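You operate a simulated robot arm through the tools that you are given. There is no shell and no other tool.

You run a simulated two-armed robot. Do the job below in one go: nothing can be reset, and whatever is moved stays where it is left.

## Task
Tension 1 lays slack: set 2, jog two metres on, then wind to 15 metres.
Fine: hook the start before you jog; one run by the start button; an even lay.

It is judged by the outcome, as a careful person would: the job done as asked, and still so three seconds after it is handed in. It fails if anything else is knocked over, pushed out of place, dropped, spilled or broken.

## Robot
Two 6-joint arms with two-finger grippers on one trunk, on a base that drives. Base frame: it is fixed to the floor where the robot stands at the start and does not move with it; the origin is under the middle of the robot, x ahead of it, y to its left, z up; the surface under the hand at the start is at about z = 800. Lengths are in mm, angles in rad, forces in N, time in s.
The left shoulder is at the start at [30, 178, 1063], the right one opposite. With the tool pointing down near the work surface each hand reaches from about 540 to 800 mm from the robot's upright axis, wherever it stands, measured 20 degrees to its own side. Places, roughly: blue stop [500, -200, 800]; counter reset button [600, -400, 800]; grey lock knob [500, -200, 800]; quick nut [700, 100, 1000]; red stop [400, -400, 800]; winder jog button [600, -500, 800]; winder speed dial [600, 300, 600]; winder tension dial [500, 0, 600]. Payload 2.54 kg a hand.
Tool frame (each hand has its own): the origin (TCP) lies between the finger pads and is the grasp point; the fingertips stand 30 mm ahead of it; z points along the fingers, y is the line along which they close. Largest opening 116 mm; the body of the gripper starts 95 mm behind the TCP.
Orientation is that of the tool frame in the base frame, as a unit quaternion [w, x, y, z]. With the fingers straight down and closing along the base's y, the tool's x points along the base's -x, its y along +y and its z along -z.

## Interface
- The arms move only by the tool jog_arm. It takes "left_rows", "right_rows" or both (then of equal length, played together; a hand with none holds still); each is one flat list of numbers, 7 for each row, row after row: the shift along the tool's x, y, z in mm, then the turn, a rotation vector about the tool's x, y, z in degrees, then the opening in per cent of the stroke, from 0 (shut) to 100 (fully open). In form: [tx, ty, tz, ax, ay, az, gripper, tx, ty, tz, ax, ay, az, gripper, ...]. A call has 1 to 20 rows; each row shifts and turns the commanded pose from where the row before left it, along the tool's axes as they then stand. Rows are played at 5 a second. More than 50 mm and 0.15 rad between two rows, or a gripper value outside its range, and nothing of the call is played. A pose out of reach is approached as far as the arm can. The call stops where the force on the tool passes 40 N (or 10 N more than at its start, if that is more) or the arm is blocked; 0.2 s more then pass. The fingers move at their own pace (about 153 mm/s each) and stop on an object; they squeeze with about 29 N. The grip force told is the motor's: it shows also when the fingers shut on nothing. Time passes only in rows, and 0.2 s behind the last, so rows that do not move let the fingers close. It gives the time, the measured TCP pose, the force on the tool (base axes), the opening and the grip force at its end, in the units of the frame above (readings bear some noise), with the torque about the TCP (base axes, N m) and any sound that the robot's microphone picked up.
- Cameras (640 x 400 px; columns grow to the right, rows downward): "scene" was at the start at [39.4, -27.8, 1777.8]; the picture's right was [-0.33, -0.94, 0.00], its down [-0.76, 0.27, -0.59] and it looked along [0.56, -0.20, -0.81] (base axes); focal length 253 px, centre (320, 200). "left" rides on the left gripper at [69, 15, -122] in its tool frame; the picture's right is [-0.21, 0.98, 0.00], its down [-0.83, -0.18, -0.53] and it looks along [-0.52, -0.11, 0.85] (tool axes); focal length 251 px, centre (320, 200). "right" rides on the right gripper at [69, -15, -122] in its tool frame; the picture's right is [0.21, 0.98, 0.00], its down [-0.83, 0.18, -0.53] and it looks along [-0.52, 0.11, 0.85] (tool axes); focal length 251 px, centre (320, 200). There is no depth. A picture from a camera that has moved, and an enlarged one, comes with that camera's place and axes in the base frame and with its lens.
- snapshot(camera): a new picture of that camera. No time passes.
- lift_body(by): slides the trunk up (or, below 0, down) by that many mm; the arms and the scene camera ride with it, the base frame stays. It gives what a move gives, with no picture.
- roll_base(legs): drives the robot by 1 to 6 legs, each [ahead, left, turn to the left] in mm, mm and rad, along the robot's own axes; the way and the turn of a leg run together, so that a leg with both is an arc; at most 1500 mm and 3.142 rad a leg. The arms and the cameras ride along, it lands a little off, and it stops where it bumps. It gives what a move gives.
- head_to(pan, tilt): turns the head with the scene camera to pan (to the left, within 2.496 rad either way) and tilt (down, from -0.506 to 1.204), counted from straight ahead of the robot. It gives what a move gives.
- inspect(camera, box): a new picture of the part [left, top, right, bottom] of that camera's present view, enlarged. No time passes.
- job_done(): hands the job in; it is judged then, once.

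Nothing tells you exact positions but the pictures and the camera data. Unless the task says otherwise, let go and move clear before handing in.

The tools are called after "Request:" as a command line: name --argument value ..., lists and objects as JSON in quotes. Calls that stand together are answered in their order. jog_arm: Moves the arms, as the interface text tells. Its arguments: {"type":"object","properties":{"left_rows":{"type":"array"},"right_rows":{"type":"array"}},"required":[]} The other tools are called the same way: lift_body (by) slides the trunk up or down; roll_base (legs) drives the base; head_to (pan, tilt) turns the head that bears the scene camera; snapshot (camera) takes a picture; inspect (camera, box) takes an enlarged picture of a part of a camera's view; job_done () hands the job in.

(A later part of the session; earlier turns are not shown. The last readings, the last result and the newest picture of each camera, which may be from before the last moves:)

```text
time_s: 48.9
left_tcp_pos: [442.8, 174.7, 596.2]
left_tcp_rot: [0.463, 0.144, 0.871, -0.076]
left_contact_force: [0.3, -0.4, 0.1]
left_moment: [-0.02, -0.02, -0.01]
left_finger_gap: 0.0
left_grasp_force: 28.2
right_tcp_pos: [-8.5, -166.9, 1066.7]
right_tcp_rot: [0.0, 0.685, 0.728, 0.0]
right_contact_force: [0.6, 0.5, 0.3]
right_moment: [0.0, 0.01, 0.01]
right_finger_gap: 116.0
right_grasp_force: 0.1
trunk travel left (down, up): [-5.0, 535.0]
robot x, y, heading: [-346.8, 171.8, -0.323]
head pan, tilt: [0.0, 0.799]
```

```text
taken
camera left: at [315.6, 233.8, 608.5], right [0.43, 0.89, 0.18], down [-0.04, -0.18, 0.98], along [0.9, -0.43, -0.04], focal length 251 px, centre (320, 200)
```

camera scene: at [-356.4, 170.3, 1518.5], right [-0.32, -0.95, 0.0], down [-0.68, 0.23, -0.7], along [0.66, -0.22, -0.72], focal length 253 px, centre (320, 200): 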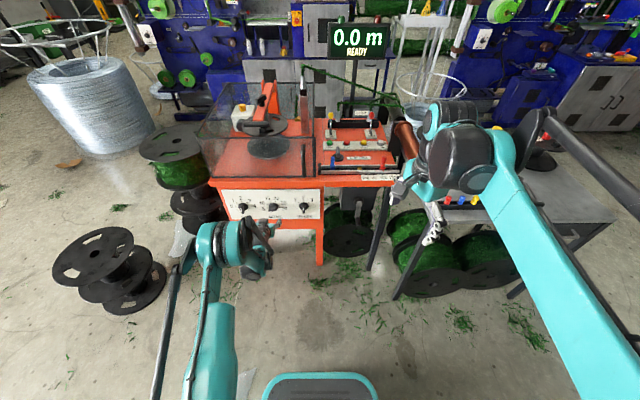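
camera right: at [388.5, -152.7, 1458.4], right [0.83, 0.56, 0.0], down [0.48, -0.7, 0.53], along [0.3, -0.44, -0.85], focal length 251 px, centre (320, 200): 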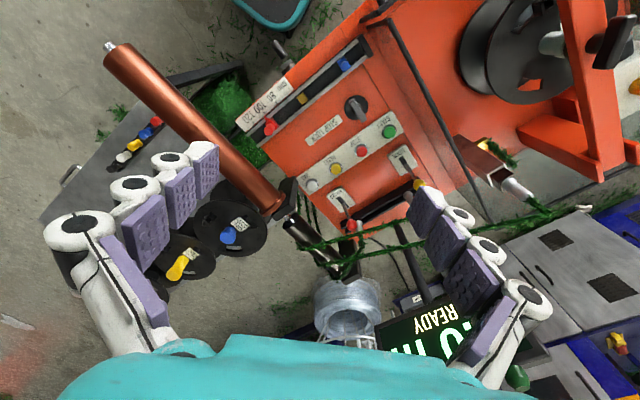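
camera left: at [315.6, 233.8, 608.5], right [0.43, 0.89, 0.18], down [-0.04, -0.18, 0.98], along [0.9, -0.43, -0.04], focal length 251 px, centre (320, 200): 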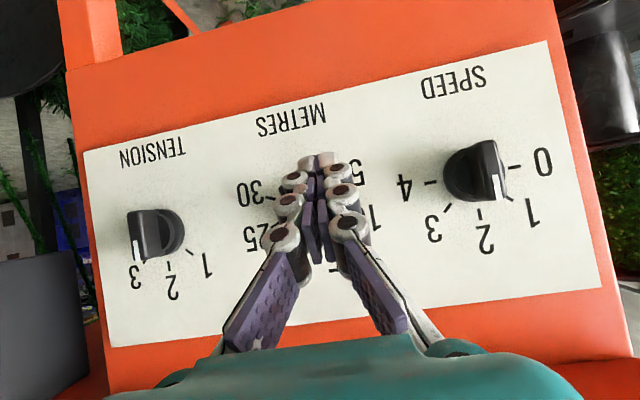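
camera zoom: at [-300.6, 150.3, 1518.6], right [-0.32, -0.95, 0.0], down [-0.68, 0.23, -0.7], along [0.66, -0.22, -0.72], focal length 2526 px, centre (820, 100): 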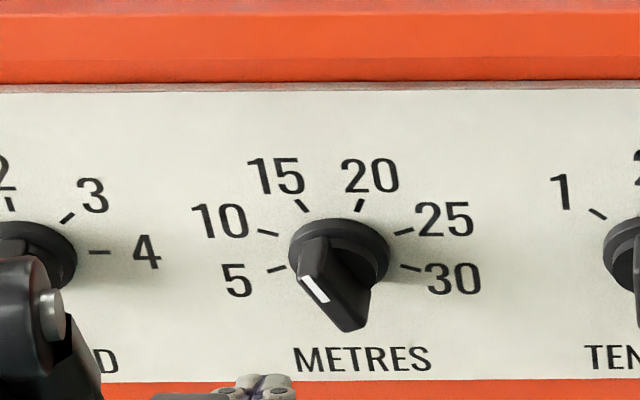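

The METRES pointer looks to have settled at or very near 15. I'll zoom in to verify the angle.

Request:
inspect --camera "scene" --box '[255, 200, 290, 226]'

Request:
jog_arm --left_rows '[16, 0, -24, 0, 0, 0, 40, 16, 0, -24, 0, 0, 0, 100, 0, 0, 0, 0, 0, 0, 100]'

Request:
snapshot --camera "left"

```text
15.38 times, centred on (272, 213) of scene
camera zoom: at [-300.6, 150.3, 1518.6], right [-0.32, -0.95, 0.0], down [-0.68, 0.23, -0.7], along [0.66, -0.22, -0.72], focal length 3886 px, centre (1051, 0)
```

zoom: 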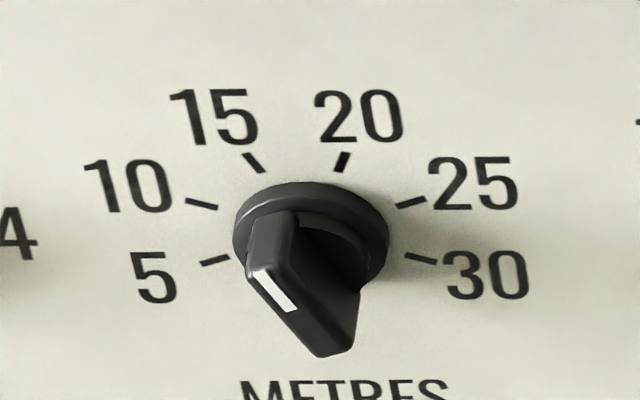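

```text
time_s: 49.7
left_tcp_pos: [434.7, 183.5, 609.3]
left_tcp_rot: [0.462, 0.143, 0.872, -0.076]
left_contact_force: [0.1, 0.3, 0.0]
left_moment: [0.02, -0.02, -0.01]
left_finger_gap: 116.0
left_grasp_force: 0.0
left hand out of reach, approached as far as the arm can: row 1, 2
right_tcp_pos: [-8.1, -168.0, 1065.9]
right_tcp_rot: [0.001, 0.686, 0.727, 0.0]
right_contact_force: [0.2, -0.5, 0.6]
right_moment: [0.0, 0.01, -0.02]
right_finger_gap: 116.0
right_grasp_force: 0.0
trunk travel left (down, up): [-5.0, 535.0]
robot x, y, heading: [-347.3, 170.1, -0.326]
head pan, tilt: [0.0, 0.799]
```

```text
taken
camera left: at [307.7, 242.8, 621.1], right [0.43, 0.89, 0.18], down [-0.04, -0.18, 0.98], along [0.9, -0.43, -0.04], focal length 251 px, centre (320, 200)
```

left: 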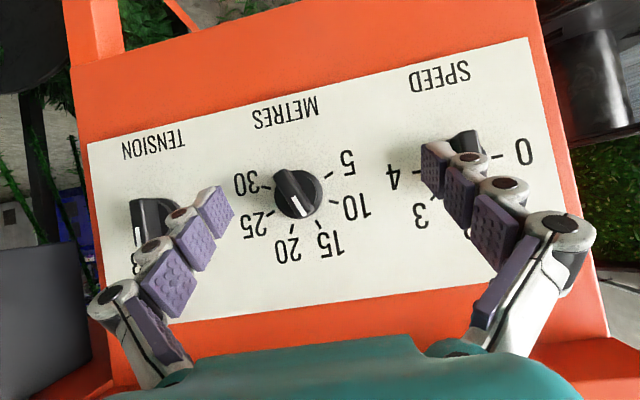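

Request:
inspect --camera "left" --box '[230, 140, 370, 260]'

```text
3.33 times, centred on (300, 200) of left
camera zoom: at [307.7, 242.8, 621.1], right [0.43, 0.89, 0.18], down [-0.04, -0.18, 0.98], along [0.9, -0.43, -0.04], focal length 838 px, centre (387, 200)
```

zoom: 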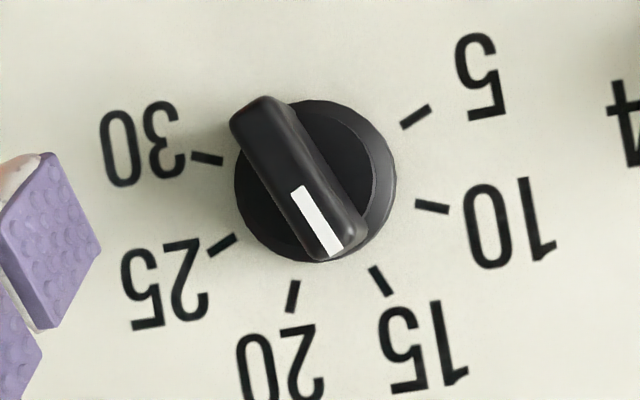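

METRES is at 15, TENSION at 2 and SPEED at 2. Now I back the base away from the panel, raise the trunk again, and set up for the top panel.

Request:
roll_base --legs '[[-220, 0, 0]]'

Request:
lift_body --by 300

Request:
snapshot --camera "scene"

Request:
snapshot --camera "left"

```text
time_s: 51.4
left_tcp_pos: [225.9, 251.9, 610.3]
left_tcp_rot: [0.464, 0.145, 0.871, -0.077]
left_contact_force: [-0.1, -0.3, -0.7]
left_moment: [0.0, 0.0, 0.0]
left_finger_gap: 115.9
left_grasp_force: 0.1
right_tcp_pos: [-218.2, -98.3, 1066.5]
right_tcp_rot: [0.001, 0.687, 0.727, 0.001]
right_contact_force: [-0.9, 0.3, 1.2]
right_moment: [-0.02, -0.02, 0.03]
right_finger_gap: 115.7
right_grasp_force: 0.0
trunk travel left (down, up): [-5.0, 535.0]
robot x, y, heading: [-559.9, 239.6, -0.328]
head pan, tilt: [0.0, 0.799]
```

```text
time_s: 54.4
left_tcp_pos: [227.1, 251.0, 909.0]
left_tcp_rot: [0.462, 0.145, 0.872, -0.077]
left_contact_force: [-0.5, 0.3, 0.3]
left_moment: [0.01, 0.01, -0.02]
left_finger_gap: 116.1
left_grasp_force: 0.0
right_tcp_pos: [-218.5, -96.8, 1366.1]
right_tcp_rot: [0.001, 0.687, 0.726, 0.0]
right_contact_force: [0.8, 0.0, 0.4]
right_moment: [0.04, -0.05, 0.0]
right_finger_gap: 116.0
right_grasp_force: 0.0
trunk travel left (down, up): [-305.0, 235.0]
robot x, y, heading: [-557.7, 238.6, -0.327]
head pan, tilt: [0.0, 0.799]
```

```text
taken
camera scene: at [-508.3, 220.4, 1818.4], right [-0.32, -0.95, 0.0], down [-0.68, 0.23, -0.7], along [0.66, -0.22, -0.72], focal length 253 px, centre (320, 200)
```

scene: 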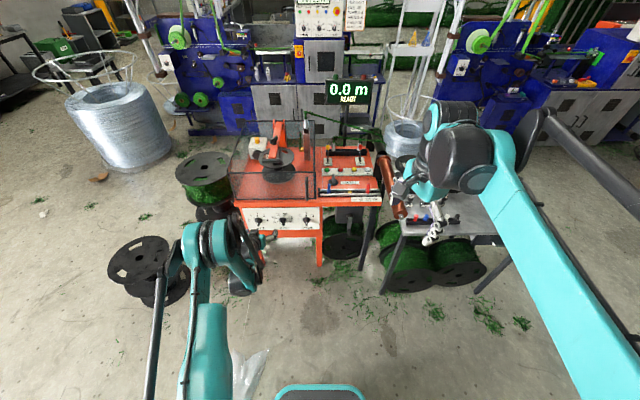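

```text
taken
camera left: at [100.1, 310.9, 921.0], right [0.43, 0.89, 0.18], down [-0.04, -0.18, 0.98], along [0.9, -0.43, -0.04], focal length 251 px, centre (320, 200)
```

left: 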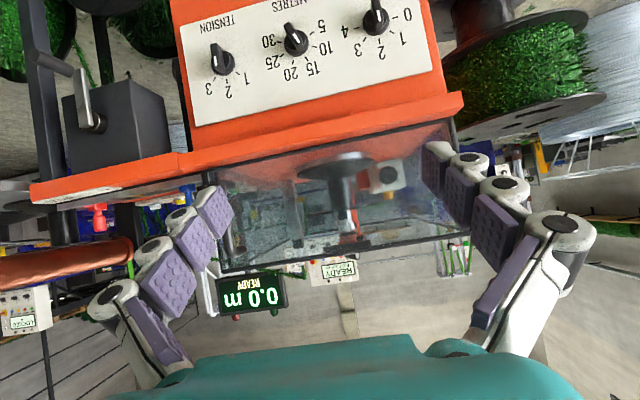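

The path ahead is clear. I'll raise the left hand well above the guard and turn it tool-down before driving back in.

Request:
jog_arm --left_rows '[-31.8, 0, -33.4, 0, 0, 0, 100, -31.8, 0, -33.4, 0, 0, 0, 100, -31.8, 0, -33.4, 0, 0, 0, 100, -31.8, 0, -33.4, 0, 0, 0, 100, -31.8, 0, -33.4, 0, 0, 0, 100, -31.8, 0, -33.4, 0, 0, 0, 100, -31.8, 0, -33.4, 0, 0, 0, 100, -31.8, 0, -33.4, 0, 0, 0, 100]'

Request:
jog_arm --left_rows '[0, 0, 0, 0, 8.5, 0, 100, 0, 0, 0, 0, 8.5, 0, 100, 0, 0, 0, 0, 8.5, 0, 100, 0, 0, 0, 0, 8.5, 0, 100, 0, 0, 0, 0, 8.5, 0, 100, 0, 0, 0, 0, 8.5, 0, 100]'

Request:
snapshot --camera "scene"

```text
time_s: 56.2
left_tcp_pos: [151.2, 276.9, 1271.2]
left_tcp_rot: [0.463, 0.145, 0.871, -0.076]
left_contact_force: [-0.6, -0.3, 0.1]
left_moment: [0.04, -0.04, -0.02]
left_finger_gap: 115.9
left_grasp_force: 0.1
right_tcp_pos: [-219.1, -97.0, 1366.1]
right_tcp_rot: [0.0, 0.687, 0.727, 0.001]
right_contact_force: [-0.9, -0.2, 0.4]
right_moment: [-0.02, -0.02, -0.01]
right_finger_gap: 116.0
right_grasp_force: 0.0
trunk travel left (down, up): [-305.0, 235.0]
robot x, y, heading: [-559.3, 238.6, -0.335]
head pan, tilt: [0.0, 0.799]
```

```text
time_s: 57.6
left_tcp_pos: [152.8, 277.7, 1269.4]
left_tcp_rot: [0.04, 0.164, 0.986, -0.007]
left_contact_force: [0.4, -0.3, -0.1]
left_moment: [0.0, 0.04, -0.03]
left_finger_gap: 116.0
left_grasp_force: 0.0
right_tcp_pos: [-215.9, -99.4, 1365.8]
right_tcp_rot: [0.0, 0.687, 0.726, 0.0]
right_contact_force: [0.9, -0.6, -0.6]
right_moment: [0.01, 0.01, 0.0]
right_finger_gap: 116.2
right_grasp_force: 0.1
trunk travel left (down, up): [-305.0, 235.0]
robot x, y, heading: [-556.3, 237.7, -0.328]
head pan, tilt: [0.0, 0.799]
```

```text
taken
camera scene: at [-506.4, 219.8, 1818.5], right [-0.32, -0.95, 0.0], down [-0.68, 0.23, -0.7], along [0.66, -0.22, -0.72], focal length 253 px, centre (320, 200)
```

scene: 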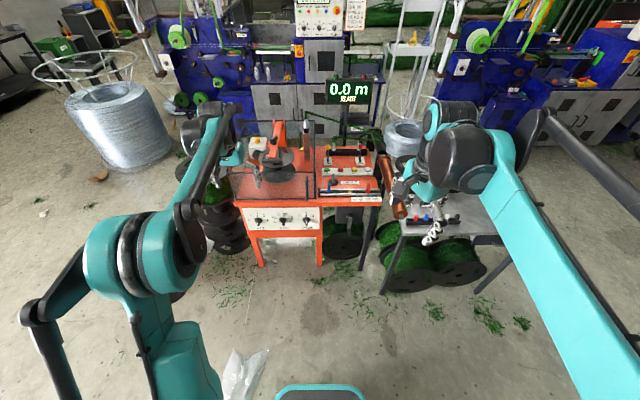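

Everything is high and clear. I'll drive straight ahead about 680 mm to work on the top panel.

Request:
roll_base --legs '[[400, 0, 0], [275, 0, 0]]'

Request:
snapshot --camera "scene"

Request:
snapshot --camera "right"

Request:
snapshot --camera "left"

```text
time_s: 61.6
left_tcp_pos: [797.4, 56.4, 1269.6]
left_tcp_rot: [0.042, 0.164, 0.985, -0.007]
left_contact_force: [0.0, 0.5, -0.1]
left_moment: [-0.02, 0.02, 0.01]
left_finger_gap: 116.0
left_grasp_force: 0.0
right_tcp_pos: [426.8, -319.7, 1366.4]
right_tcp_rot: [0.0, 0.687, 0.727, 0.0]
right_contact_force: [0.5, -1.0, 0.8]
right_moment: [0.01, 0.01, 0.01]
right_finger_gap: 116.2
right_grasp_force: 0.0
trunk travel left (down, up): [-305.0, 235.0]
robot x, y, heading: [86.9, 16.5, -0.326]
head pan, tilt: [0.0, 0.799]
```

```text
taken
camera scene: at [136.9, -0.7, 1818.5], right [-0.32, -0.95, 0.0], down [-0.68, 0.23, -0.7], along [0.66, -0.22, -0.72], focal length 253 px, centre (320, 200)
```

scene: 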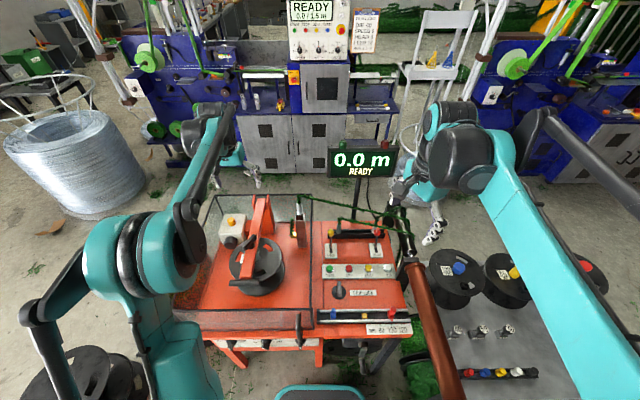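

```text
taken
camera right: at [407.6, -250.8, 1488.0], right [0.96, 0.27, 0.0], down [0.23, -0.81, 0.53], along [0.14, -0.51, -0.85], focal length 251 px, centre (320, 200)
```

right: 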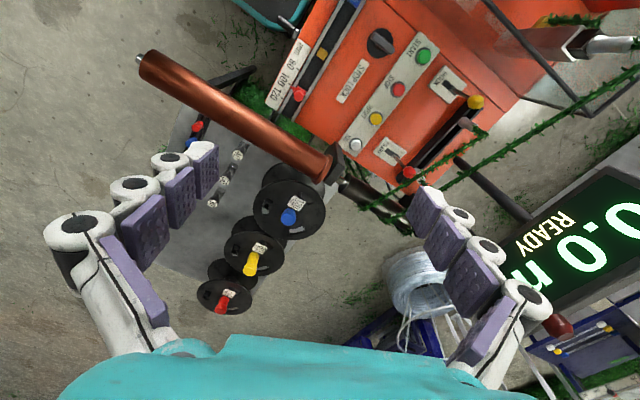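

```text
taken
camera left: at [728.2, 95.9, 1386.2], right [0.52, 0.85, 0.02], down [0.68, -0.42, 0.6], along [0.52, -0.3, -0.8], focal length 251 px, centre (320, 200)
```

left: 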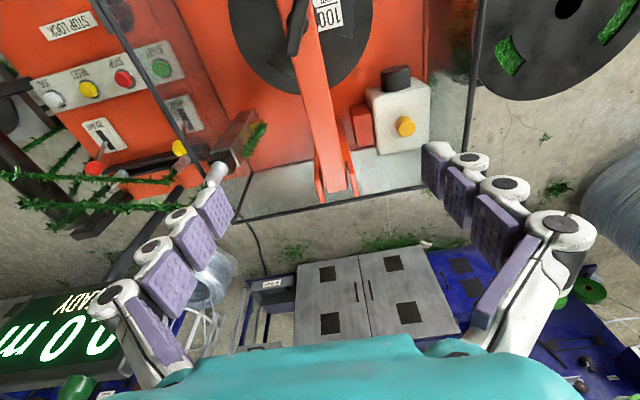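

I'm in place and the mounted spool tag reads 100, matching the red stop at 100. I'll zoom in on the key details: display, levers, lock knob, stop and guard.

Request:
inspect --camera "scene" --box '[310, 215, 420, 345]'

Request:
inspect --camera "scene" --box '[190, 180, 320, 340]'

Request:
inspect --camera "scene" --box '[320, 140, 410, 190]'

Request:
inspect --camera "left" --box '[230, 0, 450, 210]'

Request:
inspect --camera "right" --box '[300, 10, 560, 220]'

```text
3.08 times, centred on (365, 280) of scene
camera zoom: at [136.9, -0.7, 1818.5], right [-0.32, -0.95, 0.0], down [-0.68, 0.23, -0.7], along [0.66, -0.22, -0.72], focal length 777 px, centre (182, -46)
```

zoom: 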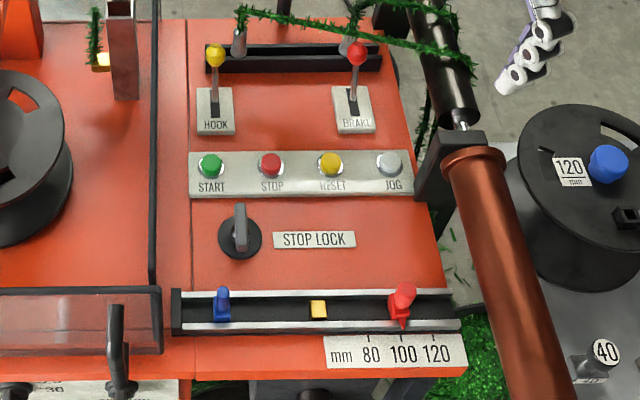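

```text
2.50 times, centred on (255, 260) of scene
camera zoom: at [136.9, -0.7, 1818.5], right [-0.32, -0.95, 0.0], down [-0.68, 0.23, -0.7], along [0.66, -0.22, -0.72], focal length 632 px, centre (482, 50)
```

zoom: 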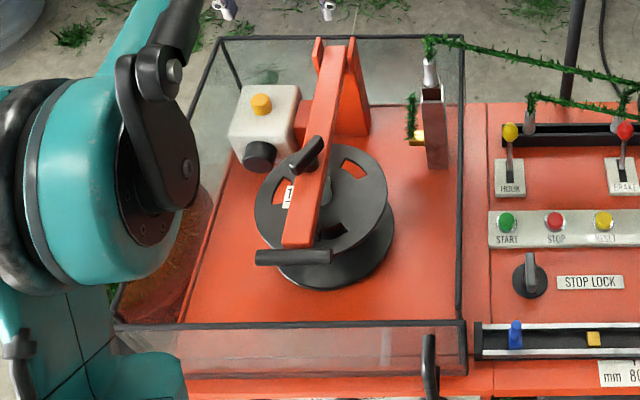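

```text
7.11 times, centred on (365, 165) of scene
camera zoom: at [136.9, -0.7, 1818.5], right [-0.32, -0.95, 0.0], down [-0.68, 0.23, -0.7], along [0.66, -0.22, -0.72], focal length 1796 px, centre (0, 449)
```

zoom: 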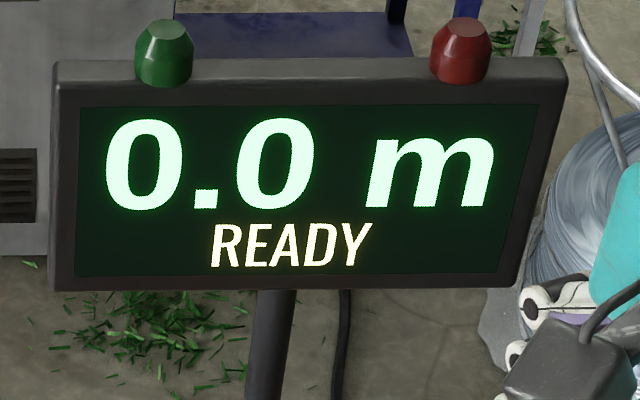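

```text
1.90 times, centred on (340, 105) of left
camera zoom: at [728.2, 95.9, 1386.2], right [0.52, 0.85, 0.02], down [0.68, -0.42, 0.6], along [0.52, -0.3, -0.8], focal length 479 px, centre (282, 381)
```

zoom: 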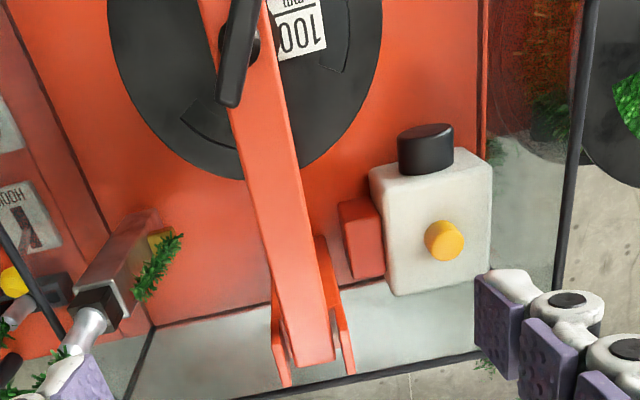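

```text
1.90 times, centred on (430, 115) of right
camera zoom: at [407.6, -250.8, 1488.0], right [0.96, 0.27, 0.0], down [0.23, -0.81, 0.53], along [0.14, -0.51, -0.85], focal length 479 px, centre (110, 362)
```

zoom: 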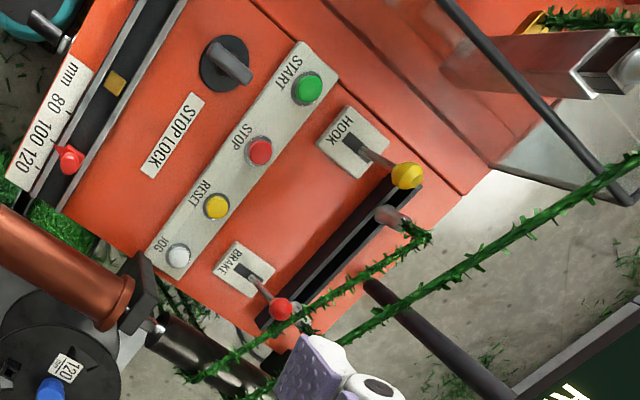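

Everything matches: 100 mm spool, red stop at 100, guard in place, READY. The HOOK knob is at about [772, -264, 895], leaning away. I'll orient the right hand, pitched toward the machine, to keep clear of the tinsel strands.

Request:
jog_arm --right_rows '[0, 0, 0, 0, 0, -8.5, 100, 0, 0, 0, 0, 0, -8.5, 100, 0, 0, 0, 0, 0, -8.5, 100, 0, 0, 0, 0, 0, -8.5, 100, 0, 0, 0, 0, 0, -8.5, 80, 0, 0, 0, 0, 0, -8.5, 60, 0, 0, 0, 0, 0, -8.5, 55, 0, 0, 0, 0, 0, -8.5, 55, -25, 25, 0, 0, -8.5, 0, 55, -25, 25, 0, 0, -8.5, 0, 55, -25, 25, 0, 0, -8.5, 0, 55, -25, 25, 0, 0, -8.5, 0, 55]'

Request:
snapshot --camera "right"

Request:
snapshot --camera "scene"

```text
time_s: 64.2
left_tcp_pos: [797.6, 57.5, 1270.0]
left_tcp_rot: [0.042, 0.164, 0.986, -0.007]
left_contact_force: [0.3, 0.8, 0.2]
left_moment: [0.01, -0.02, 0.01]
left_finger_gap: 116.0
left_grasp_force: 0.1
right_tcp_pos: [549.0, -255.4, 1389.4]
right_tcp_rot: [0.289, 0.157, 0.943, -0.048]
right_contact_force: [-0.5, 0.7, 0.3]
right_moment: [-0.02, -0.02, -0.01]
right_finger_gap: 63.7
right_grasp_force: 0.0
trunk travel left (down, up): [-305.0, 235.0]
robot x, y, heading: [88.5, 19.5, -0.329]
head pan, tilt: [0.0, 0.799]
```

```text
taken
camera right: at [426.0, -229.2, 1451.1], right [0.15, 0.98, -0.12], down [0.42, 0.05, 0.91], along [0.89, -0.18, -0.41], focal length 251 px, centre (320, 200)
```

right: 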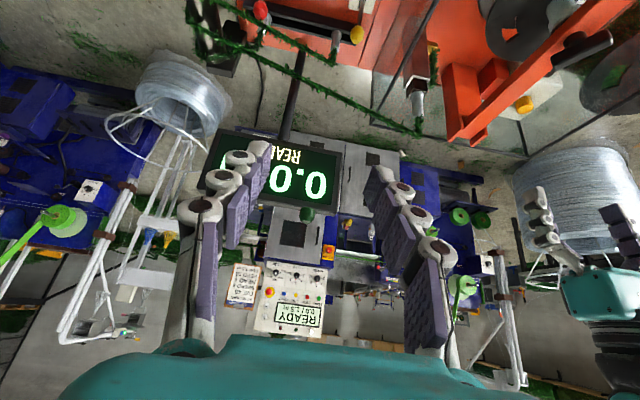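

```text
taken
camera scene: at [136.8, 0.2, 1818.5], right [-0.32, -0.95, 0.0], down [-0.68, 0.23, -0.7], along [0.66, -0.22, -0.72], focal length 253 px, centre (320, 200)
```

scene: 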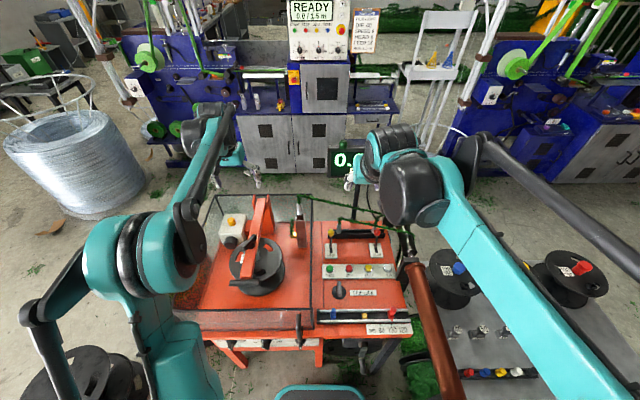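

The hand is oriented well. I'll descend to a pre-grasp point about 115 mm short of the HOOK knob, staying on the near side of the strands.

Request:
jog_arm --right_rows '[15.9, 6.3, 41, 0, 0, 0, 55, 15.9, 6.3, 41, 0, 0, 0, 55, 15.9, 6.3, 41, 0, 0, 0, 55, 15.9, 6.3, 41, 0, 0, 0, 55, 15.9, 6.3, 41, 0, 0, 0, 55, 15.9, 6.3, 41, 0, 0, 0, 55]'

Request:
snapshot --camera "right"

Request:
snapshot --camera "scene"

```text
time_s: 65.7
left_tcp_pos: [800.0, 56.6, 1269.3]
left_tcp_rot: [0.041, 0.164, 0.986, -0.006]
left_contact_force: [1.1, -0.7, 0.3]
left_moment: [0.01, 0.02, 0.0]
left_finger_gap: 116.1
left_grasp_force: 0.0
right_tcp_pos: [619.8, -241.1, 1131.3]
right_tcp_rot: [0.288, 0.156, 0.943, -0.048]
right_contact_force: [0.9, 0.1, -0.6]
right_moment: [-0.01, 0.06, 0.0]
right_finger_gap: 63.6
right_grasp_force: 0.2
trunk travel left (down, up): [-305.0, 235.0]
robot x, y, heading: [90.5, 19.6, -0.327]
head pan, tilt: [0.0, 0.799]
```

```text
taken
camera right: at [495.8, -213.7, 1193.9], right [0.15, 0.98, -0.12], down [0.42, 0.05, 0.9], along [0.89, -0.18, -0.41], focal length 251 px, centre (320, 200)
```

right: 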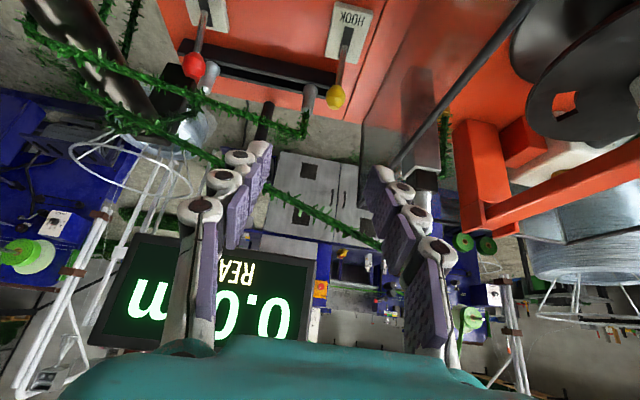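

```text
taken
camera scene: at [139.1, -0.8, 1818.4], right [-0.32, -0.95, 0.0], down [-0.68, 0.23, -0.7], along [0.66, -0.22, -0.72], focal length 253 px, centre (320, 200)
```

scene: 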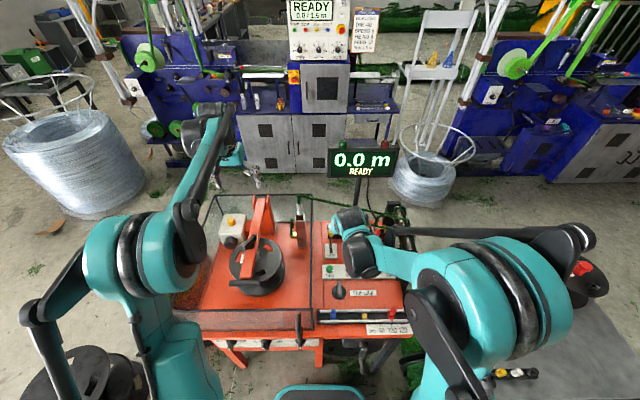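

The strands are well beyond the fingers and the knob position is confirmed. I'll continue down to just in front of the HOOK knob.

Request:
jog_arm --right_rows '[13.5, 6.7, 42.5, 0, 0, 0, 55, 13.5, 6.7, 42.5, 0, 0, 0, 55, 13.5, 6.7, 42.5, 0, 0, 0, 55, 13.5, 6.7, 42.5, 0, 0, 0, 55]'

Request:
snapshot --camera "right"

Request:
snapshot --camera "scene"

```text
time_s: 66.7
left_tcp_pos: [799.0, 56.4, 1268.9]
left_tcp_rot: [0.042, 0.164, 0.986, -0.007]
left_contact_force: [0.4, -1.9, 0.0]
left_moment: [0.0, 0.04, -0.02]
left_finger_gap: 115.8
left_grasp_force: 0.0
right_tcp_pos: [675.5, -227.3, 958.4]
right_tcp_rot: [0.288, 0.157, 0.943, -0.049]
right_contact_force: [-0.7, 0.5, 0.2]
right_moment: [-0.01, 0.03, 0.02]
right_finger_gap: 63.9
right_grasp_force: 0.1
trunk travel left (down, up): [-305.0, 235.0]
robot x, y, heading: [87.9, 18.7, -0.33]
head pan, tilt: [0.0, 0.799]
```

```text
taken
camera right: at [551.7, -201.9, 1022.0], right [0.15, 0.98, -0.12], down [0.42, 0.05, 0.9], along [0.89, -0.18, -0.41], focal length 251 px, centre (320, 200)
```

right: 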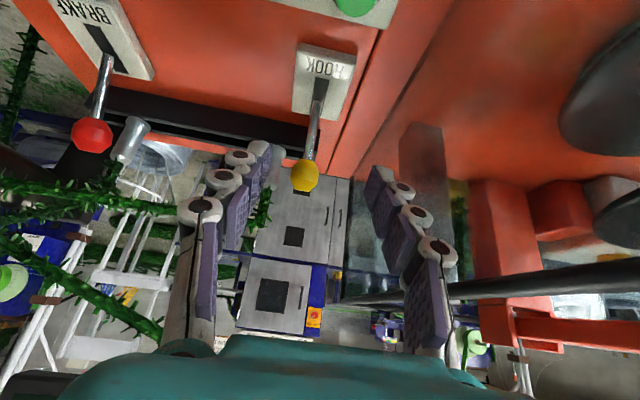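

```text
taken
camera scene: at [139.2, -0.9, 1818.4], right [-0.32, -0.95, 0.0], down [-0.68, 0.23, -0.7], along [0.66, -0.22, -0.72], focal length 253 px, centre (320, 200)
```

scene: 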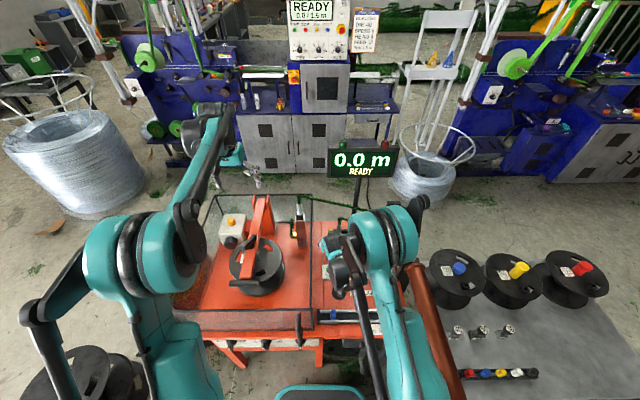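

The guard's right wall (about z = 998) runs close beside the hand. I'll tilt the hand 15° so its body leans away from the guard, then approach the knob partway.

Request:
jog_arm --right_rows '[0, 0, 0, -7.5, 0, 0, 55, 0, 0, 0, -7.5, 0, 0, 55, -16.5, -11.2, 34.8, 0, 0, 0, 55, -12, -8, 25, 0, 0, 0, 55]'

Request:
snapshot --camera "right"

Request:
inspect --camera "scene" --box '[280, 180, 430, 340]'

```text
time_s: 67.7
left_tcp_pos: [796.7, 56.3, 1270.1]
left_tcp_rot: [0.042, 0.164, 0.986, -0.007]
left_contact_force: [0.1, -0.1, 0.8]
left_moment: [0.0, 0.01, 0.01]
left_finger_gap: 115.9
left_grasp_force: 0.1
right_tcp_pos: [730.7, -250.8, 926.1]
right_tcp_rot: [0.306, 0.117, 0.942, 0.077]
right_contact_force: [0.0, -0.2, -0.1]
right_moment: [0.02, 0.0, 0.02]
right_finger_gap: 64.0
right_grasp_force: 0.1
trunk travel left (down, up): [-305.0, 235.0]
robot x, y, heading: [91.5, 18.6, -0.327]
head pan, tilt: [0.0, 0.799]
```

```text
taken
camera right: at [600.1, -255.6, 980.8], right [0.0, 1.0, 0.09], down [0.36, -0.08, 0.93], along [0.93, 0.03, -0.36], focal length 251 px, centre (320, 200)
```

right: 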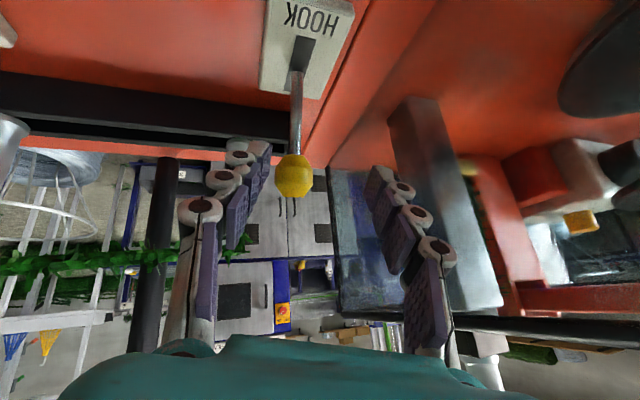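

```text
2.50 times, centred on (355, 260) of scene
camera zoom: at [137.0, -1.3, 1818.5], right [-0.32, -0.95, 0.0], down [-0.68, 0.23, -0.7], along [0.66, -0.22, -0.72], focal length 632 px, centre (232, 50)
```

zoom: 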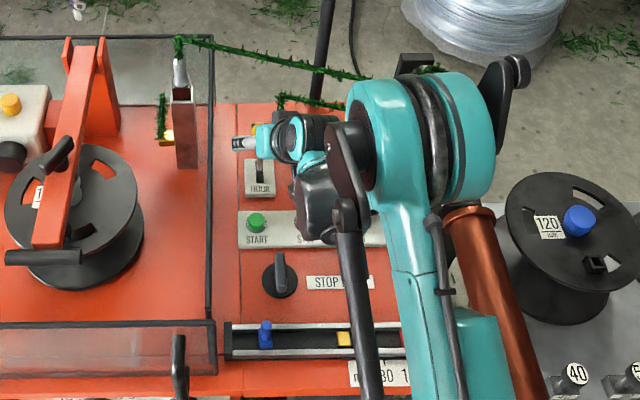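

The knob is centred in view and there's good clearance from the guard. I'll move the last 53 mm to surround the knob.

Request:
jog_arm --right_rows '[-9, -6.6, 24, 0, 0, 0, 55, -9, -6.6, 24, 0, 0, 0, 55]'

Request:
snapshot --camera "right"

```text
time_s: 68.2
left_tcp_pos: [797.6, 56.0, 1270.7]
left_tcp_rot: [0.042, 0.164, 0.986, -0.008]
left_contact_force: [-0.3, 0.6, 0.6]
left_moment: [0.0, 0.0, 0.02]
left_finger_gap: 116.0
left_grasp_force: 0.1
right_tcp_pos: [770.9, -265.1, 893.9]
right_tcp_rot: [0.306, 0.117, 0.942, 0.076]
right_contact_force: [0.1, 0.6, -0.1]
right_moment: [-0.01, -0.01, 0.02]
right_finger_gap: 63.8
right_grasp_force: 0.1
trunk travel left (down, up): [-305.0, 235.0]
robot x, y, heading: [88.2, 17.1, -0.329]
head pan, tilt: [0.0, 0.799]
```

```text
taken
camera right: at [640.6, -270.0, 949.7], right [0.0, 1.0, 0.09], down [0.36, -0.08, 0.93], along [0.93, 0.03, -0.36], focal length 251 px, centre (320, 200)
```

right: 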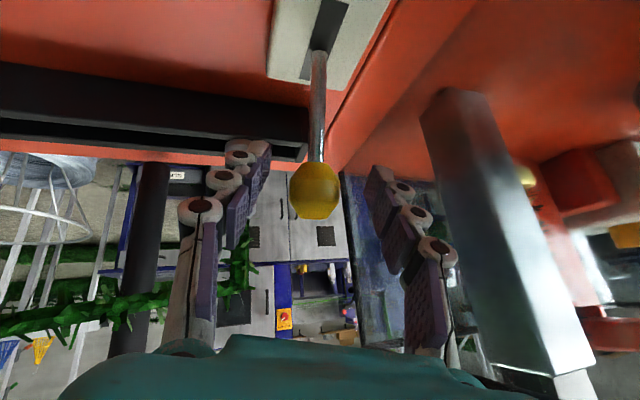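

The knob sits right at the grasp point. I'll close on it.

Request:
jog_arm --right_rows '[0, 0, 0, 0, 0, 0, 35, 0, 0, 0, 0, 0, 0, 15, 0, 0, 0, 0, 0, 0, 5, 0, 0, 0, 0, 0, 0, 5]'

Request:
snapshot --camera "right"

```text
time_s: 69.2
left_tcp_pos: [796.7, 53.8, 1269.9]
left_tcp_rot: [0.042, 0.165, 0.985, -0.007]
left_contact_force: [0.2, -0.3, 0.2]
left_moment: [0.0, 0.01, -0.01]
left_finger_gap: 115.8
left_grasp_force: 0.0
right_tcp_pos: [769.8, -267.4, 892.3]
right_tcp_rot: [0.307, 0.117, 0.942, 0.076]
right_contact_force: [-4.0, -12.9, -4.6]
right_moment: [-0.39, -0.02, 0.03]
right_finger_gap: 28.4
right_grasp_force: 45.0
trunk travel left (down, up): [-305.0, 235.0]
robot x, y, heading: [89.5, 18.5, -0.326]
head pan, tilt: [0.0, 0.799]
```

```text
taken
camera right: at [639.8, -272.1, 949.3], right [0.0, 1.0, 0.09], down [0.36, -0.08, 0.93], along [0.93, 0.03, -0.36], focal length 251 px, centre (320, 200)
```

right: 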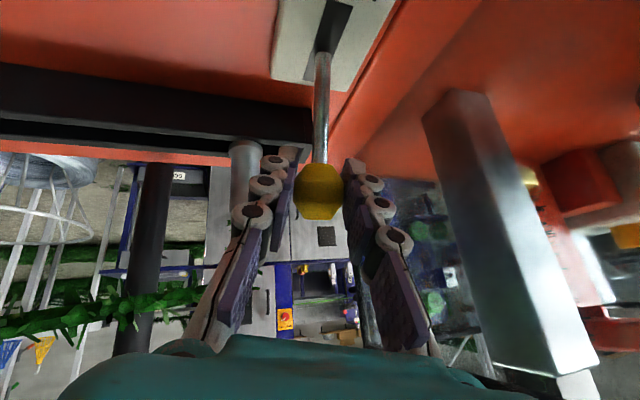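

Gripped the knob (28 mm). Now I'll pull the HOOK lever toward me along its arc, half the throw first.

Request:
jog_arm --right_rows '[7.8, 0.9, -10.9, 0, 0, 0, 5, 8.9, 2.3, -8.9, 0, 0, 0, 5, 9.9, 1.9, -7.5, 0, 0, 0, 5]'

Request:
snapshot --camera "right"

```text
time_s: 70.0
left_tcp_pos: [798.5, 53.4, 1269.0]
left_tcp_rot: [0.042, 0.163, 0.986, -0.006]
left_contact_force: [0.1, -0.1, 0.0]
left_moment: [-0.01, 0.0, 0.0]
left_finger_gap: 116.2
left_grasp_force: 0.0
right_tcp_pos: [735.1, -256.9, 899.0]
right_tcp_rot: [0.307, 0.118, 0.941, 0.076]
right_contact_force: [10.3, -16.5, -3.1]
right_moment: [-0.5, -1.13, -0.32]
right_finger_gap: 28.7
right_grasp_force: 45.1
trunk travel left (down, up): [-305.0, 235.0]
robot x, y, heading: [87.0, 18.3, -0.33]
head pan, tilt: [0.0, 0.799]
```

```text
taken
camera right: at [605.1, -261.2, 955.6], right [0.0, 1.0, 0.09], down [0.36, -0.09, 0.93], along [0.93, 0.03, -0.36], focal length 251 px, centre (320, 200)
```

right: 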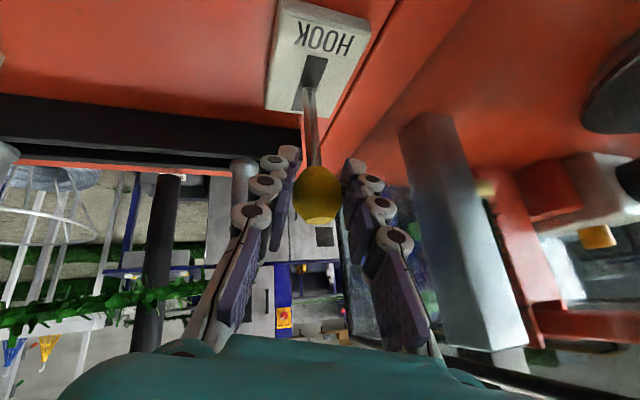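

The lever is following. I'll pull through the second half.

Request:
jog_arm --right_rows '[10.9, -0.4, -6.5, 0, 0, 0, 5, 11.9, 1.2, -4.6, 0, 0, 0, 5, 13, 0.8, -3.1, 0, 0, 0, 5]'

Request:
snapshot --camera "right"

Request:
inspect --camera "scene" --box '[320, 140, 410, 190]'

```text
time_s: 70.8
left_tcp_pos: [798.1, 55.4, 1269.8]
left_tcp_rot: [0.042, 0.163, 0.986, -0.006]
left_contact_force: [0.2, -0.4, 0.5]
left_moment: [0.01, -0.01, 0.04]
left_finger_gap: 115.9
left_grasp_force: 0.0
right_tcp_pos: [698.6, -244.7, 890.2]
right_tcp_rot: [0.305, 0.117, 0.942, 0.076]
right_contact_force: [8.0, -8.6, -10.5]
right_moment: [-0.15, -0.39, -0.17]
right_finger_gap: 27.6
right_grasp_force: 44.9
trunk travel left (down, up): [-305.0, 235.0]
robot x, y, heading: [86.3, 21.5, -0.327]
head pan, tilt: [0.0, 0.799]
```

```text
taken
camera right: at [568.7, -249.7, 946.6], right [0.0, 1.0, 0.09], down [0.36, -0.09, 0.93], along [0.93, 0.03, -0.36], focal length 251 px, centre (320, 200)
```

right: 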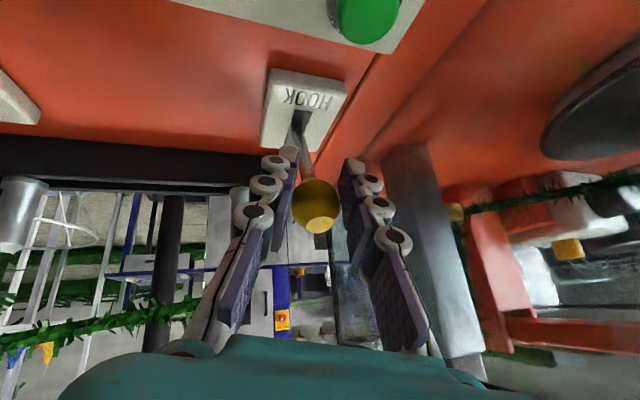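

```text
7.11 times, centred on (365, 165) of scene
camera zoom: at [138.8, -2.2, 1818.3], right [-0.32, -0.95, 0.0], down [-0.68, 0.23, -0.7], along [0.66, -0.22, -0.72], focal length 1796 px, centre (0, 449)
```

zoom: 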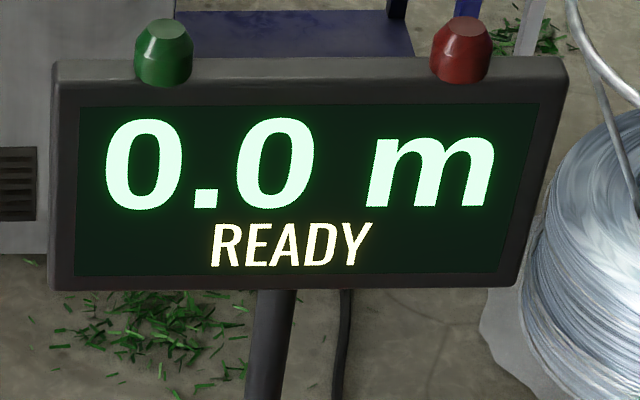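

The tinsel strand now runs to the spool, so the start is hooked. I'll nudge the lever slightly further to make sure it's at its end, then release.

Request:
jog_arm --right_rows '[5.5, 0.4, -1, 0, 0, 0, 5]'

Request:
jog_arm --right_rows '[0, 0, 0, 0, 0, 0, 20, 0, 0, 0, 0, 0, 0, 55, 0, 0, 0, 0, 0, 0, 55]'

Request:
snapshot --camera "right"

Request:
inspect --camera "scene" --box '[190, 180, 350, 340]'

```text
time_s: 71.2
left_tcp_pos: [795.8, 56.8, 1270.0]
left_tcp_rot: [0.042, 0.163, 0.986, -0.006]
left_contact_force: [-0.3, -0.7, 0.1]
left_moment: [-0.01, -0.01, 0.03]
left_finger_gap: 115.8
left_grasp_force: 0.0
right_tcp_pos: [691.0, -240.1, 889.7]
right_tcp_rot: [0.305, 0.116, 0.942, 0.078]
right_contact_force: [-0.5, 0.6, 0.4]
right_moment: [0.02, 0.03, 0.04]
right_finger_gap: 4.4
right_grasp_force: 0.1
trunk travel left (down, up): [-305.0, 235.0]
robot x, y, heading: [88.6, 20.8, -0.335]
head pan, tilt: [0.0, 0.799]
```

```text
time_s: 72.0
left_tcp_pos: [798.1, 56.6, 1269.9]
left_tcp_rot: [0.042, 0.164, 0.986, -0.007]
left_contact_force: [0.7, -0.1, 0.4]
left_moment: [0.0, 0.01, -0.02]
left_finger_gap: 116.1
left_grasp_force: 0.1
right_tcp_pos: [693.3, -241.9, 889.3]
right_tcp_rot: [0.306, 0.117, 0.942, 0.076]
right_contact_force: [-0.4, -0.6, -0.1]
right_moment: [0.0, -0.01, 0.02]
right_finger_gap: 63.7
right_grasp_force: 0.0
trunk travel left (down, up): [-305.0, 235.0]
robot x, y, heading: [86.6, 19.8, -0.328]
head pan, tilt: [0.0, 0.799]
```

```text
taken
camera right: at [562.9, -247.0, 945.5], right [0.0, 1.0, 0.09], down [0.36, -0.08, 0.93], along [0.93, 0.03, -0.36], focal length 251 px, centre (320, 200)
```

right: 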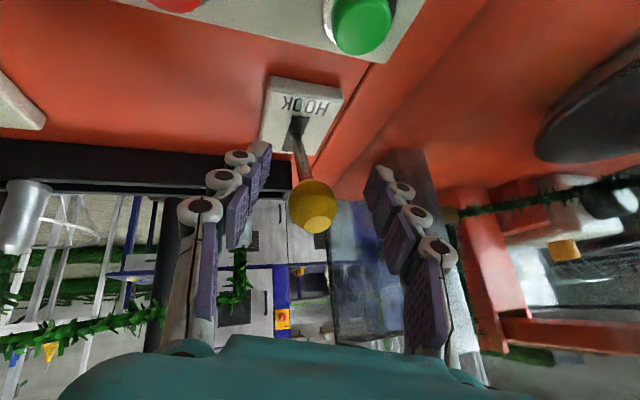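

```text
2.50 times, centred on (270, 260) of scene
camera zoom: at [136.9, -0.9, 1818.5], right [-0.32, -0.95, 0.0], down [-0.68, 0.23, -0.7], along [0.66, -0.22, -0.72], focal length 632 px, centre (445, 50)
```

zoom: 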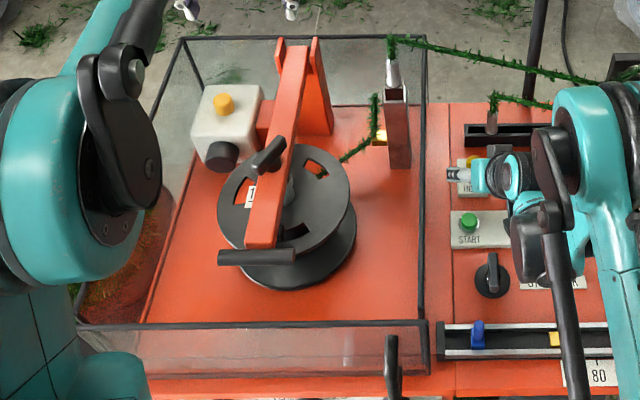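

The lever reached its end (the knob slipped free there) and it stays put with the tinsel attached to the spool. Now I back off, close the fingers and bring the hand upright for the JOG button.

Request:
jog_arm --right_rows '[0, 0, -40, 0, 0, 0, 55, 0, 0, -40, 0, 0, 0, 55, 0, 0, -30, 0, 0, 0, 30, 0, 0, 0, 7.5, 0, 0, 10, 0, 0, 0, 7.5, 0, 0, 0, 0, 0, 0, 0, 8.5, 0, 0, 0, 0, 0, 0, 8.5, 0, 0, 0, 0, 0, 0, 8.5, 0, 0, 0, 0, 0, 0, 8.5, 0, 0]'

Request:
snapshot --camera "right"

Request:
snapshot --camera "scene"

```text
time_s: 74.0
left_tcp_pos: [797.9, 56.9, 1269.4]
left_tcp_rot: [0.042, 0.164, 0.985, -0.007]
left_contact_force: [0.4, -0.3, -0.5]
left_moment: [0.02, 0.01, 0.01]
left_finger_gap: 116.0
left_grasp_force: 0.0
right_tcp_pos: [630.2, -250.4, 978.3]
right_tcp_rot: [-0.001, 0.163, 0.987, 0.0]
right_contact_force: [-0.4, 0.3, -0.6]
right_moment: [0.0, 0.02, 0.02]
right_finger_gap: 0.0
right_grasp_force: 28.6
right hand out of reach, approached as far as the arm can: row 1
trunk travel left (down, up): [-305.0, 235.0]
robot x, y, heading: [90.5, 20.0, -0.329]
head pan, tilt: [0.0, 0.799]
```

```text
taken
camera right: at [559.3, -243.4, 1101.1], right [0.11, 0.99, 0.0], down [0.84, -0.09, 0.53], along [0.53, -0.06, -0.85], focal length 251 px, centre (320, 200)
```

right: 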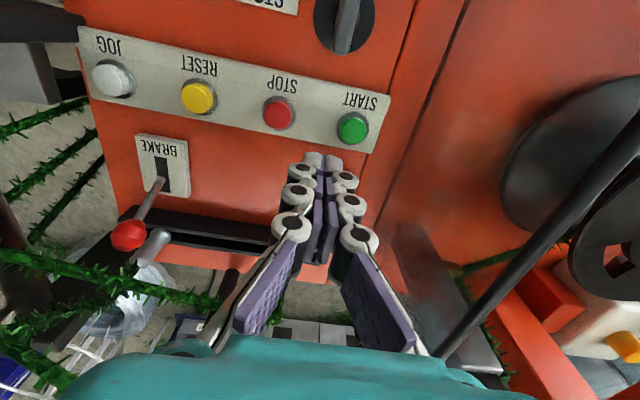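

```text
taken
camera scene: at [138.2, -0.9, 1818.5], right [-0.32, -0.95, 0.0], down [-0.68, 0.23, -0.7], along [0.66, -0.22, -0.72], focal length 253 px, centre (320, 200)
```

scene: 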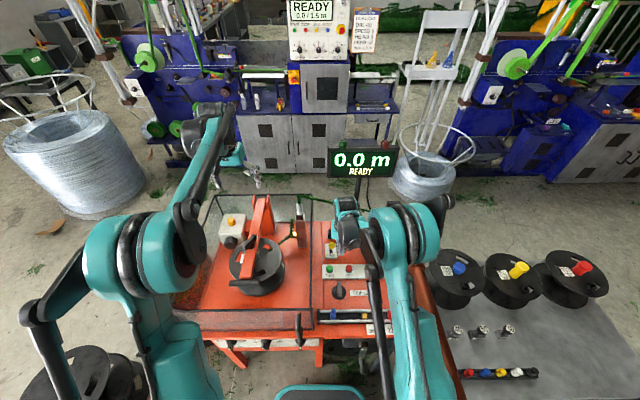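

The hand is upright above the panel. I'll slide it right to above JOG, staying high over the roller, then lean its body left, away from the roller.

Request:
jog_arm --right_rows '[0, -41, -7, 0, 0, 0, 0, 0, -41, -7, 0, 0, 0, 0, 0, -41, -7, 0, 0, 0, 0, 0, -41, -7, 0, 0, 0, 0, 0, -41, -7, 0, 0, 0, 0, 0, 0, 0, 7.5, 0, 0, 0, 0, 0, 0, 7.5, 0, 0, 0, 0, 0, 0, 7.5, 0, 0, 0, 0, 0, 0, 7.5, 0, 0, 0]'

Request:
snapshot --camera "right"

Request:
snapshot --camera "scene"

```text
time_s: 76.0
left_tcp_pos: [796.9, 56.8, 1270.0]
left_tcp_rot: [0.043, 0.164, 0.985, -0.007]
left_contact_force: [0.1, -0.7, -0.3]
left_moment: [0.05, -0.01, -0.04]
left_finger_gap: 115.9
left_grasp_force: 0.1
right_tcp_pos: [562.8, -445.0, 1015.0]
right_tcp_rot: [-0.043, 0.158, 0.953, -0.256]
right_contact_force: [0.1, 0.4, 0.9]
right_moment: [0.04, 0.0, -0.01]
right_finger_gap: 0.0
right_grasp_force: 28.6
trunk travel left (down, up): [-305.0, 235.0]
robot x, y, heading: [88.2, 22.3, -0.328]
head pan, tilt: [0.0, 0.799]
```

```text
taken
camera right: at [512.9, -377.2, 1128.0], right [0.07, 0.87, -0.49], down [0.92, 0.14, 0.37], along [0.39, -0.48, -0.79], focal length 251 px, centre (320, 200)
```

right: 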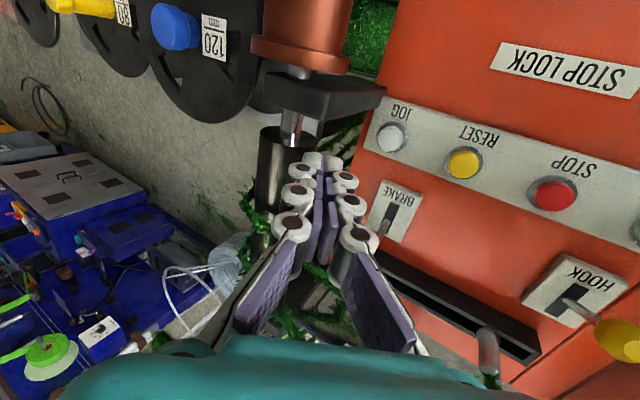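

```text
taken
camera scene: at [137.4, 0.2, 1818.5], right [-0.32, -0.95, 0.0], down [-0.68, 0.23, -0.7], along [0.66, -0.22, -0.72], focal length 253 px, centre (320, 200)
```

scene: 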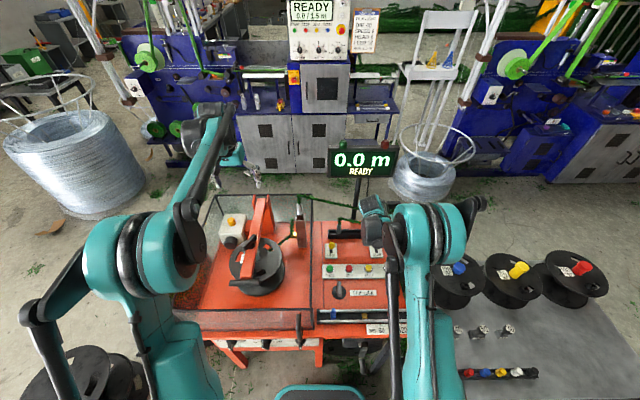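

The fingertip is directly above JOG with clear space from the roller. I'll descend 115 mm straight down and check.

Request:
jog_arm --right_rows '[0, 20.1, 34.7, 0, 0, 0, 0, 0, 20.1, 34.7, 0, 0, 0, 0, 0, 17.5, 30.3, 0, 0, 0, 0]'

Request:
snapshot --camera "right"

Request:
inspect --camera "scene" --box '[310, 180, 450, 320]'

```text
time_s: 76.8
left_tcp_pos: [797.9, 55.8, 1268.8]
left_tcp_rot: [0.042, 0.165, 0.985, -0.007]
left_contact_force: [-0.2, 0.7, -0.1]
left_moment: [0.01, 0.05, 0.01]
left_finger_gap: 116.1
left_grasp_force: 0.0
right_tcp_pos: [566.7, -448.0, 897.5]
right_tcp_rot: [-0.043, 0.158, 0.953, -0.256]
right_contact_force: [0.2, -0.2, -0.2]
right_moment: [-0.02, -0.01, -0.03]
right_finger_gap: 0.0
right_grasp_force: 28.6
trunk travel left (down, up): [-305.0, 235.0]
robot x, y, heading: [89.9, 19.2, -0.326]
head pan, tilt: [0.0, 0.799]
```

```text
taken
camera right: at [516.3, -380.1, 1010.5], right [0.07, 0.87, -0.49], down [0.92, 0.14, 0.37], along [0.39, -0.47, -0.79], focal length 251 px, centre (320, 200)
```

right: 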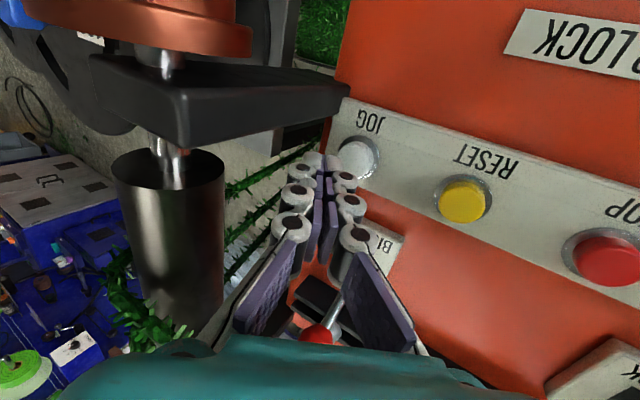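

```text
2.86 times, centred on (380, 250) of scene
camera zoom: at [137.9, -0.9, 1818.5], right [-0.32, -0.95, 0.0], down [-0.68, 0.23, -0.7], along [0.66, -0.22, -0.72], focal length 722 px, centre (149, 57)
```

zoom: 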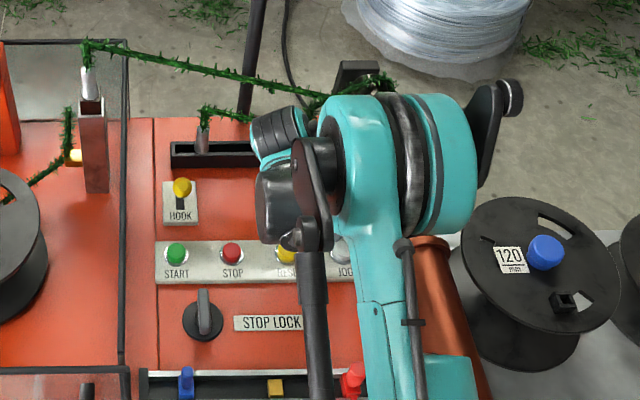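

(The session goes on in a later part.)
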